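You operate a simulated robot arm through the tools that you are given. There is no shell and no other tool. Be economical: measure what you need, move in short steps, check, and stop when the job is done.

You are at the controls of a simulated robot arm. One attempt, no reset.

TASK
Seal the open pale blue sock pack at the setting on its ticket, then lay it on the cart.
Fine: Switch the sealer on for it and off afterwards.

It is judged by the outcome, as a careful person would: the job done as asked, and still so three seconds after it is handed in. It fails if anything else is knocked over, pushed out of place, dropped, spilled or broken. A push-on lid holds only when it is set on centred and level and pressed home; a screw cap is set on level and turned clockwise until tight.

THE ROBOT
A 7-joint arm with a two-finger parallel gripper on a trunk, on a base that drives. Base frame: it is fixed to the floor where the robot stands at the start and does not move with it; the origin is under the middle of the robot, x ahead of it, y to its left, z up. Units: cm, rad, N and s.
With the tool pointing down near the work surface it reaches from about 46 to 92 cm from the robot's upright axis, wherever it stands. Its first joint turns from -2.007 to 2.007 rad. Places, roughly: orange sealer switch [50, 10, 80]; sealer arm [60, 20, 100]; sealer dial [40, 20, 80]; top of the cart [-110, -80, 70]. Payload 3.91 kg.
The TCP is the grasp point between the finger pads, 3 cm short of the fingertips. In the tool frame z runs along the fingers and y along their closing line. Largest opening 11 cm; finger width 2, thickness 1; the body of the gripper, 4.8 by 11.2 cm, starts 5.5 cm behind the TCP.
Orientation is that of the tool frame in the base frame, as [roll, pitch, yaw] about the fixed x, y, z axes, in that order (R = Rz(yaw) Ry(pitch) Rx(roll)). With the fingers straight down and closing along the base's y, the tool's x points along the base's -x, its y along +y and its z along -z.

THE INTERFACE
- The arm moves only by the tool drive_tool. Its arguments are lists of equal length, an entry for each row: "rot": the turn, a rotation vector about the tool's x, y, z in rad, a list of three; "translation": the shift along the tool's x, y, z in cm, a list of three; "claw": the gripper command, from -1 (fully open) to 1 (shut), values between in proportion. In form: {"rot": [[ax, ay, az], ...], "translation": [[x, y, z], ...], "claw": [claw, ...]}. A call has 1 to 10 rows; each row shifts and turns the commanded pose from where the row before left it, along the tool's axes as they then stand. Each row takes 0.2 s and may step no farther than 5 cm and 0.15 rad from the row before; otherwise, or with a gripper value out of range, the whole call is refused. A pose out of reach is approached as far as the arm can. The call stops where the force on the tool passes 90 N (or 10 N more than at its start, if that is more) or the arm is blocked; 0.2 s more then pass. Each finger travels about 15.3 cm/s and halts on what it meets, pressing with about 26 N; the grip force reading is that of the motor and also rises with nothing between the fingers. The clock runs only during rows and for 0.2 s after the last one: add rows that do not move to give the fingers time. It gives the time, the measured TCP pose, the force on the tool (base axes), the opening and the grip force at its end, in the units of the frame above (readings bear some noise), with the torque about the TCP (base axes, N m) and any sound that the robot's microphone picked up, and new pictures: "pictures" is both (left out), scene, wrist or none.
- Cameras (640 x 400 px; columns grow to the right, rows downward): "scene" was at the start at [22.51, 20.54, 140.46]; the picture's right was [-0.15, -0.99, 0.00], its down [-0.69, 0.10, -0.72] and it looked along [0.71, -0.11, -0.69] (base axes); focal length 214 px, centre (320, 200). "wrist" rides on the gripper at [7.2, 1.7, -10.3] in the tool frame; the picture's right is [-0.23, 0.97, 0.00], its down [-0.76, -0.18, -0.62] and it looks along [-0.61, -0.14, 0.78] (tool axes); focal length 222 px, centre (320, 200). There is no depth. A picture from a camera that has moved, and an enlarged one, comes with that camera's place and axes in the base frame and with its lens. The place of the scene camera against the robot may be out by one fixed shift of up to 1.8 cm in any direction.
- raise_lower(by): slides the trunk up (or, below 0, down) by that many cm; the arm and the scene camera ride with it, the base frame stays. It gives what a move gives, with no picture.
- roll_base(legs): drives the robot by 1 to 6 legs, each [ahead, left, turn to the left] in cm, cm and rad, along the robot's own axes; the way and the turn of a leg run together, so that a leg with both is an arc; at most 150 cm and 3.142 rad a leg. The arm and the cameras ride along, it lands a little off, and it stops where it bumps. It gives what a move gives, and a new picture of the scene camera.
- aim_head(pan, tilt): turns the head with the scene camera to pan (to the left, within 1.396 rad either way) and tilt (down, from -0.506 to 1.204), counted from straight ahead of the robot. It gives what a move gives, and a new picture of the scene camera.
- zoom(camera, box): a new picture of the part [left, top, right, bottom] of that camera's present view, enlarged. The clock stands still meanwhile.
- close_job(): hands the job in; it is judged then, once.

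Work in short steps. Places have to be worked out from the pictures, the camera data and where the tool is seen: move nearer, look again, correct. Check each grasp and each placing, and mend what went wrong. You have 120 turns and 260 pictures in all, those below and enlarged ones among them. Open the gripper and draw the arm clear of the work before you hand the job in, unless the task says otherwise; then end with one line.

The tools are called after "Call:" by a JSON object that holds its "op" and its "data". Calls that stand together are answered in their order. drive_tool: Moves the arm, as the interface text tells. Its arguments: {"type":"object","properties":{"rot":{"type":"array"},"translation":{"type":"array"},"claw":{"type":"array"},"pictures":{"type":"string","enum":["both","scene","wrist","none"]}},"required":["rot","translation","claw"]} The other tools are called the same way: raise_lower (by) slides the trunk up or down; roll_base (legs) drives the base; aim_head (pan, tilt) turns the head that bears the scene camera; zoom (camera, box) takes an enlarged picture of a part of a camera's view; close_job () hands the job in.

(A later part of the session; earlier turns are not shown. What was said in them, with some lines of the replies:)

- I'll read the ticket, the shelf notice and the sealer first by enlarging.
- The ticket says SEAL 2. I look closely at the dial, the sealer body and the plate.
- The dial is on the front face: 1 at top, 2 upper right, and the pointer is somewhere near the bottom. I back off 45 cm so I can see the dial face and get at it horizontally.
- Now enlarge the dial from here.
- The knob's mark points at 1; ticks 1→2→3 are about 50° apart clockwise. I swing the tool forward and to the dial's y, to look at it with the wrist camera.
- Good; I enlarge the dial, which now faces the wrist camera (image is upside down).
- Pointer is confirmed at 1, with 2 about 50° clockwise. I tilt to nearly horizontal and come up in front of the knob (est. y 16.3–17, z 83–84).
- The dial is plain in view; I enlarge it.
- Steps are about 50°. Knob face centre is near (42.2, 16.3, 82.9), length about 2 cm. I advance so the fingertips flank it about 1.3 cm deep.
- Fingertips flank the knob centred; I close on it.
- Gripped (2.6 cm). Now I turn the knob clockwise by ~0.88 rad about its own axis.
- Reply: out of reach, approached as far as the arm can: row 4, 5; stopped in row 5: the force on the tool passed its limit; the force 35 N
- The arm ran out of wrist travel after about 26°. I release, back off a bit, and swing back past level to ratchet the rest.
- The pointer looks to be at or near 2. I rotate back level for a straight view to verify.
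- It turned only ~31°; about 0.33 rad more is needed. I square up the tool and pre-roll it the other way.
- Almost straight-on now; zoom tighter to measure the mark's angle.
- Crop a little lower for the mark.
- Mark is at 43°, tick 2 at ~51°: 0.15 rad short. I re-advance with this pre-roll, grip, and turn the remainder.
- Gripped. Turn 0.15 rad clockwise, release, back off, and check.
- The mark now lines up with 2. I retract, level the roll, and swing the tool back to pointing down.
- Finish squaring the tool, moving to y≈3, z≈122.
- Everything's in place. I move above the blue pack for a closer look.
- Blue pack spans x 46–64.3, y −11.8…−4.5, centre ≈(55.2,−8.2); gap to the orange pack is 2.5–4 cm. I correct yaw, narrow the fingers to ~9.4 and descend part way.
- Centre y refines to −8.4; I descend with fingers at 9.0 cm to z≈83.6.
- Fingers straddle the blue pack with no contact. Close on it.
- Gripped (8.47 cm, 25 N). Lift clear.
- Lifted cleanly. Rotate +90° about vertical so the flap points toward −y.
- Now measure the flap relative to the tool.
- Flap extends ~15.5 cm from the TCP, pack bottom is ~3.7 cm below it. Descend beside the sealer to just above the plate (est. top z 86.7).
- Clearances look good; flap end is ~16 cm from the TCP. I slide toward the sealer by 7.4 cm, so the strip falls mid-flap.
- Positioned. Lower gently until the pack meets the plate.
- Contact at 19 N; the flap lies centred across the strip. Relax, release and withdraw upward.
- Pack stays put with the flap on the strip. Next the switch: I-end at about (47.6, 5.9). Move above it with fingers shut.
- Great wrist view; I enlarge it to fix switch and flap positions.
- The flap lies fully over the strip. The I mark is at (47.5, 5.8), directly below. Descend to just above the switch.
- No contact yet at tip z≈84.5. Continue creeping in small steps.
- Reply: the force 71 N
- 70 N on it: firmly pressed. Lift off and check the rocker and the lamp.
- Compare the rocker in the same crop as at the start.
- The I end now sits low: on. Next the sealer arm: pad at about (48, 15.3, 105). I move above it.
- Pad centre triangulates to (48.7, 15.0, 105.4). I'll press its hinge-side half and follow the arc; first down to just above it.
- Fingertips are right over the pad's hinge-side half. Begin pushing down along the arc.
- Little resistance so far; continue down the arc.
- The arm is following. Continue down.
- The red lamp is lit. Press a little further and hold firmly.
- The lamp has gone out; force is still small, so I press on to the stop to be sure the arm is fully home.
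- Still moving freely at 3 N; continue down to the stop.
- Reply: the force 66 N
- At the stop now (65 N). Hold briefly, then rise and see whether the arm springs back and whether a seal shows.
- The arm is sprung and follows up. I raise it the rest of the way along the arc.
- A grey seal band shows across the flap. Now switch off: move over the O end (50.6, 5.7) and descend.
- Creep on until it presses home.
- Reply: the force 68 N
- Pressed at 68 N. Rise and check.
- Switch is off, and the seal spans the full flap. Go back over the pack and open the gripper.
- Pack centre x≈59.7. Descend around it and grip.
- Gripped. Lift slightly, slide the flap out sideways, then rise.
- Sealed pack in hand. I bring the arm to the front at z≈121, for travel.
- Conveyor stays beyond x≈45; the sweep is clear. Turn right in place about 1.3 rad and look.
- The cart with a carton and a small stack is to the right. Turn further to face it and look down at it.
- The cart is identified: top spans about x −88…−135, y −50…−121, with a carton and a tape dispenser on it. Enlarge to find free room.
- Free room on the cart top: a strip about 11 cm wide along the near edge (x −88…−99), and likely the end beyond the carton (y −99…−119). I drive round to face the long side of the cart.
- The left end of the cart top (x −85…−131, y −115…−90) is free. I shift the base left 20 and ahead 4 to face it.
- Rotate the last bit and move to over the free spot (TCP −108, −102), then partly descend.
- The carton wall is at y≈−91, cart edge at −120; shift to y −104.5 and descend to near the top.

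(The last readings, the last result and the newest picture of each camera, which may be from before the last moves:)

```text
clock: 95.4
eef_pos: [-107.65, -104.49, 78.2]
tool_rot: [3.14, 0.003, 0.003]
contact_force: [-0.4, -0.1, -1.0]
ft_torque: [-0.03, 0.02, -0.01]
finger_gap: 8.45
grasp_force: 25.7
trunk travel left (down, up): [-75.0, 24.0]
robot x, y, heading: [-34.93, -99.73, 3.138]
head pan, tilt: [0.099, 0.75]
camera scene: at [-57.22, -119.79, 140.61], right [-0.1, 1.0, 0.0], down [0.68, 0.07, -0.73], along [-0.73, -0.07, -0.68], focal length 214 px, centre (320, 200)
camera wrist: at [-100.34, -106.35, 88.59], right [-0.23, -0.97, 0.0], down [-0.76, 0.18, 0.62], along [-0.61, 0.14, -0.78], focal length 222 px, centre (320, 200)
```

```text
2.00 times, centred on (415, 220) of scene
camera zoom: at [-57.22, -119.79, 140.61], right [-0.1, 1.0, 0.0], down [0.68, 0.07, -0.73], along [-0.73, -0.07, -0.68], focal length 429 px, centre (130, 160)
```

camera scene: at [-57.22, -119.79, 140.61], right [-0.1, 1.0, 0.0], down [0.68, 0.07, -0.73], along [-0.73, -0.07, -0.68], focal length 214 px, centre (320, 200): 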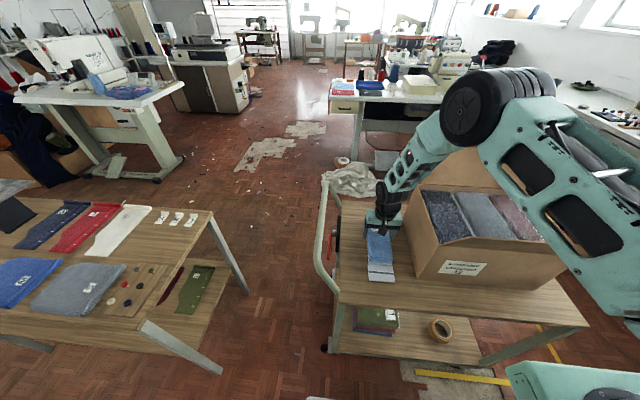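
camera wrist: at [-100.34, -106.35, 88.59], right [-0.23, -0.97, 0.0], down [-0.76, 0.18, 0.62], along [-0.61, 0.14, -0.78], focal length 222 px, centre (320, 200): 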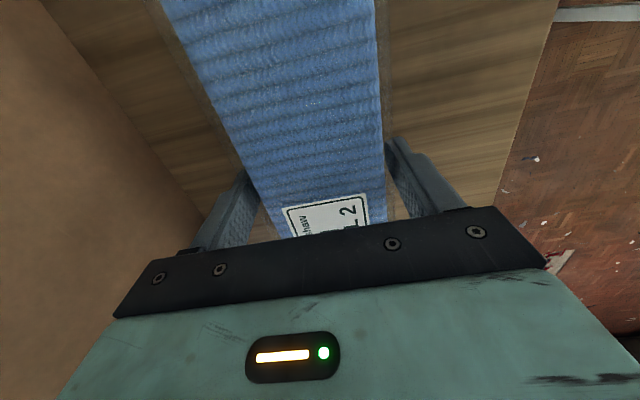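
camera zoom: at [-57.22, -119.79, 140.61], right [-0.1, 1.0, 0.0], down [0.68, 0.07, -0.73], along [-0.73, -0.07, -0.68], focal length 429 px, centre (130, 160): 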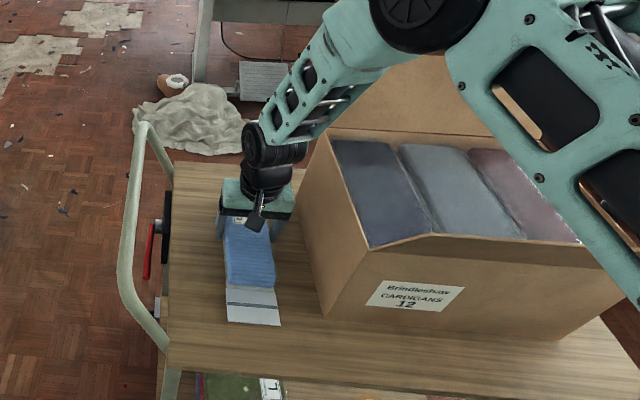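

Clear on both sides. Lower gently to contact.

Call:
{"op": "drive_tool", "data": {"rot": [[0, 0, 0], [0, 0, 0], [0, 0, 0], [0, 0, 0]], "translation": [[0, 0, 1], [0, 0, 0.8], [0, 0, 0.6], [0, 0, 0.5]], "claw": [0.5, 0.5, 0.5, 0.5], "pictures": "none"}}

Call:
{"op": "drive_tool", "data": {"rot": [[0, 0, 0], [0, 0, 0], [0, 0, 0]], "translation": [[0, 0, 0.3], [0, 0, 0.3], [0, 0, 0.2]], "claw": [0.5, 0.5, 0.5]}}

```text
clock: 96.3
eef_pos: [-107.68, -104.66, 76.92]
tool_rot: [-3.142, 0.003, 0.001]
contact_force: [22.2, 4.5, 56.4]
ft_torque: [2.11, -1.8, -0.7]
finger_gap: 8.49
grasp_force: 26.1
trunk travel left (down, up): [-75.0, 24.0]
robot x, y, heading: [-35.09, -99.88, 3.14]
head pan, tilt: [0.099, 0.75]
stopped in row 4: the force on the tool passed its limit (the readings are from after the stop); the commanded pose is now the measured one
```

```text
clock: 96.7
eef_pos: [-107.85, -104.69, 77.07]
tool_rot: [-3.14, 0.003, -0.002]
contact_force: [17.4, 4.3, 50.5]
ft_torque: [1.82, -1.45, -0.78]
finger_gap: 8.48
grasp_force: 25.9
trunk travel left (down, up): [-75.0, 24.0]
robot x, y, heading: [-34.84, -100.03, 3.138]
head pan, tilt: [0.099, 0.75]
stopped in row 2: the force on the tool passed its limit (the readings are from after the stop); the commanded pose is now the measured one
camera scene: at [-56.92, -119.74, 140.63], right [-0.1, 1.0, 0.0], down [0.68, 0.07, -0.73], along [-0.73, -0.07, -0.68], focal length 214 px, centre (320, 200)
camera wrist: at [-100.68, -106.45, 87.24], right [-0.23, -0.97, 0.0], down [-0.76, 0.18, 0.63], along [-0.61, 0.14, -0.78], focal length 222 px, centre (320, 200)
```

scene: 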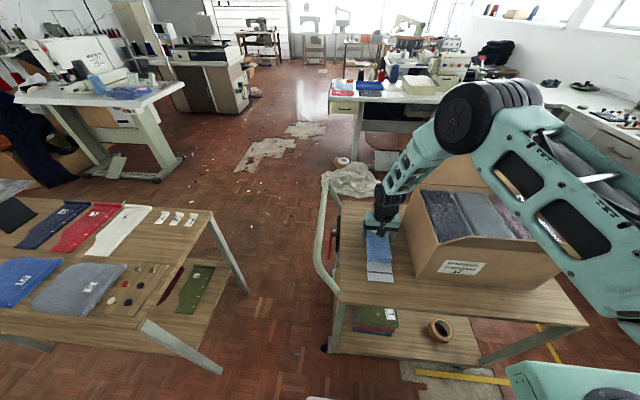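
wrist: 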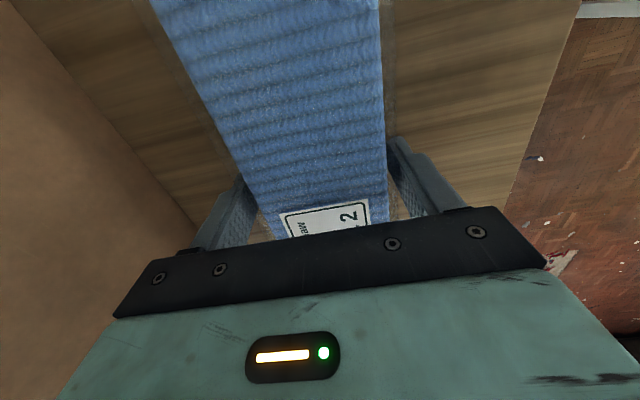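

Two sightings of the cart edge put its top at z≈73, so this is true contact with the pack down. Ease up slightly to relieve the force.

Call:
{"op": "drive_tool", "data": {"rot": [[0, 0, 0], [0, 0, 0]], "translation": [[0, 0, -0.25], [0, 0, 0]], "claw": [0.5, 0.5], "pictures": "none"}}

Call:
{"op": "zoom", "data": {"camera": "scene", "box": [320, 160, 450, 310]}}

```text
clock: 97.3
eef_pos: [-107.85, -104.61, 76.93]
tool_rot: [-3.141, 0.006, -0.002]
contact_force: [10.4, 4.9, 36.0]
ft_torque: [1.31, -0.87, -0.93]
finger_gap: 8.49
grasp_force: 26.2
trunk travel left (down, up): [-75.0, 24.0]
robot x, y, heading: [-34.69, -99.61, 3.14]
head pan, tilt: [0.099, 0.75]
```

```text
2.67 times, centred on (385, 235) of scene
camera zoom: at [-57.02, -119.75, 140.63], right [-0.1, 1.0, 0.0], down [0.68, 0.07, -0.73], along [-0.73, -0.07, -0.68], focal length 572 px, centre (147, 107)
```

zoom: 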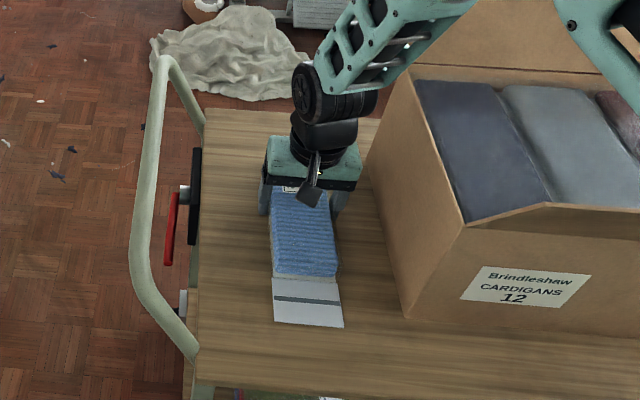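

Still 36 N; ease a bit more, then release and rise.

Call:
{"op": "drive_tool", "data": {"rot": [[0, 0, 0], [0, 0, 0], [0, 0, 0]], "translation": [[0, 0, -0.25], [0, 0, -0.1], [0, 0, 0]], "claw": [0.5, 0.5, 0.5], "pictures": "none"}}

```text
clock: 98.1
eef_pos: [-108.04, -104.77, 77.13]
tool_rot: [3.139, 0.004, 0.002]
contact_force: [0.5, -0.4, -2.0]
ft_torque: [-0.01, 0.04, 0.0]
finger_gap: 8.51
grasp_force: 26.3
trunk travel left (down, up): [-75.0, 24.0]
robot x, y, heading: [-35.11, -99.73, 3.14]
head pan, tilt: [0.099, 0.75]
```

Just off the surface. Set down 0.2 cm, release, and rise straight up.

Call:
{"op": "drive_tool", "data": {"rot": [[0, 0, 0], [0, 0, 0], [0, 0, 0], [0, 0, 0], [0, 0, 0], [0, 0, 0], [0, 0, 0], [0, 0, 0], [0, 0, 0], [0, 0, 0]], "translation": [[0, 0, 0.2], [0, 0, 0], [0, 0, 0], [0, 0, 0], [0, 0, -2], [0, 0, -4], [0, 0, -5], [0, 0, -5], [0, 0, -5], [0, 0, -5]], "claw": [0.5, -0.4, -0.7, -0.7, -0.7, -0.7, -0.7, -0.7, -0.7, -0.7]}}

Call:
{"op": "zoom", "data": {"camera": "scene", "box": [310, 120, 520, 320]}}

```text
clock: 100.3
eef_pos: [-108.19, -104.78, 103.03]
tool_rot: [-3.141, 0.0, 0.001]
contact_force: [0.3, -0.1, 0.2]
ft_torque: [0.02, -0.01, -0.04]
finger_gap: 9.38
grasp_force: 0.1
trunk travel left (down, up): [-75.0, 24.0]
robot x, y, heading: [-34.5, -100.01, 3.141]
head pan, tilt: [0.099, 0.75]
camera scene: at [-57.25, -119.78, 140.59], right [-0.1, 1.0, 0.0], down [0.68, 0.07, -0.73], along [-0.73, -0.07, -0.68], focal length 214 px, centre (320, 200)
camera wrist: at [-101.01, -106.42, 113.32], right [-0.23, -0.97, 0.0], down [-0.76, 0.18, 0.62], along [-0.61, 0.14, -0.78], focal length 222 px, centre (320, 200)
```

scene: 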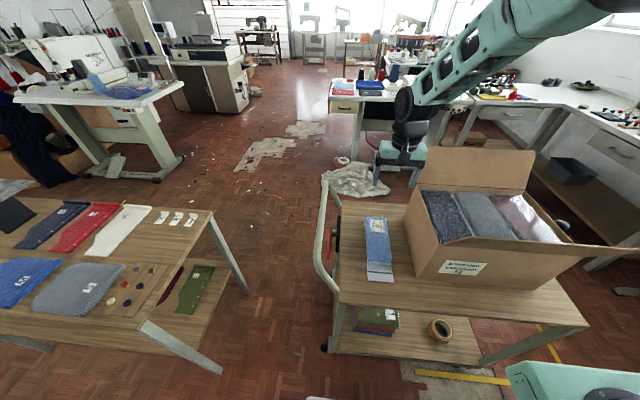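
wrist: 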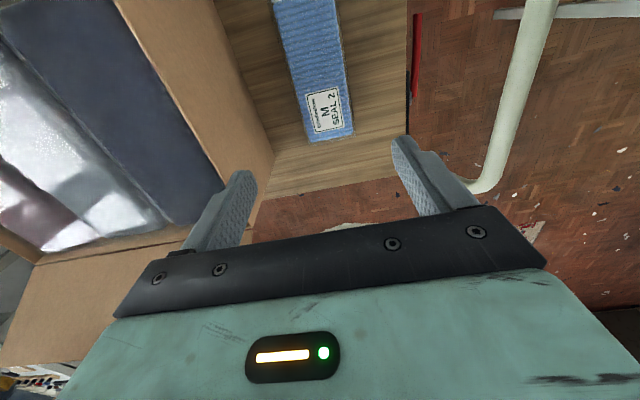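

```text
2.00 times, centred on (415, 220) of scene
camera zoom: at [-57.25, -119.78, 140.59], right [-0.1, 1.0, 0.0], down [0.68, 0.07, -0.73], along [-0.73, -0.07, -0.68], focal length 429 px, centre (130, 160)
```

zoom: 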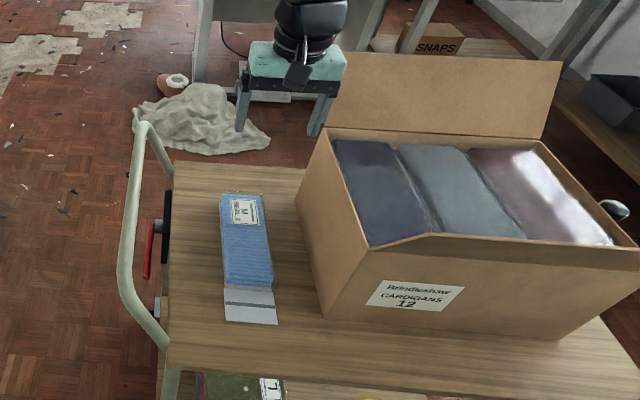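

The pack lies flat on the cart, nothing else disturbed. Raise and draw the arm back clear.

Call:
{"op": "drive_tool", "data": {"rot": [[0, 0, 0], [0, 0, 0], [0, 0, 0], [0, 0, 0], [0, 0, 0], [0, 0, 0], [0, 0, 0], [0, 0, 0]], "translation": [[0, 0, -5], [0, 0, -5], [0, 0, -5], [0, 0, -4], [4.5, 0, 0], [4.5, 0, 0], [4.5, 0, 0], [4.5, 0, 0]], "claw": [-1, -1, -1, -1, -1, -1, -1, -1], "pictures": "scene"}}

```text
clock: 102.1
eef_pos: [-89.61, -104.68, 122.14]
tool_rot: [3.141, 0.002, 0.0]
contact_force: [-0.7, -1.0, -0.9]
ft_torque: [0.01, -0.04, 0.01]
finger_gap: 10.98
grasp_force: 0.1
trunk travel left (down, up): [-75.0, 24.0]
robot x, y, heading: [-34.89, -99.58, 3.144]
head pan, tilt: [0.099, 0.75]
camera scene: at [-57.27, -119.78, 140.59], right [-0.1, 1.0, 0.0], down [0.68, 0.07, -0.73], along [-0.73, -0.07, -0.68], focal length 214 px, centre (320, 200)
```

scene: 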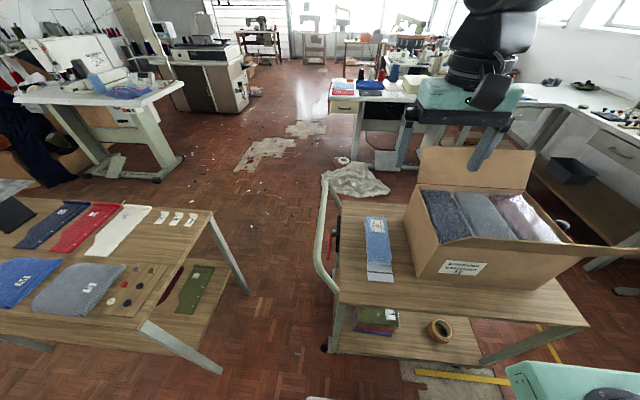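

The pack is sealed and lying on the cart, the switch is off, and the arm is clear with the gripper open. I hand it in.

Call:
{"op": "close_job", "data": {}}

```text
The job is handed in.
```

I sealed the pale blue sock pack at setting 2, as on its ticket, and laid it flat on the cart. I switched the sealer on for the seal and off afterwards, and saw nothing else disturbed.
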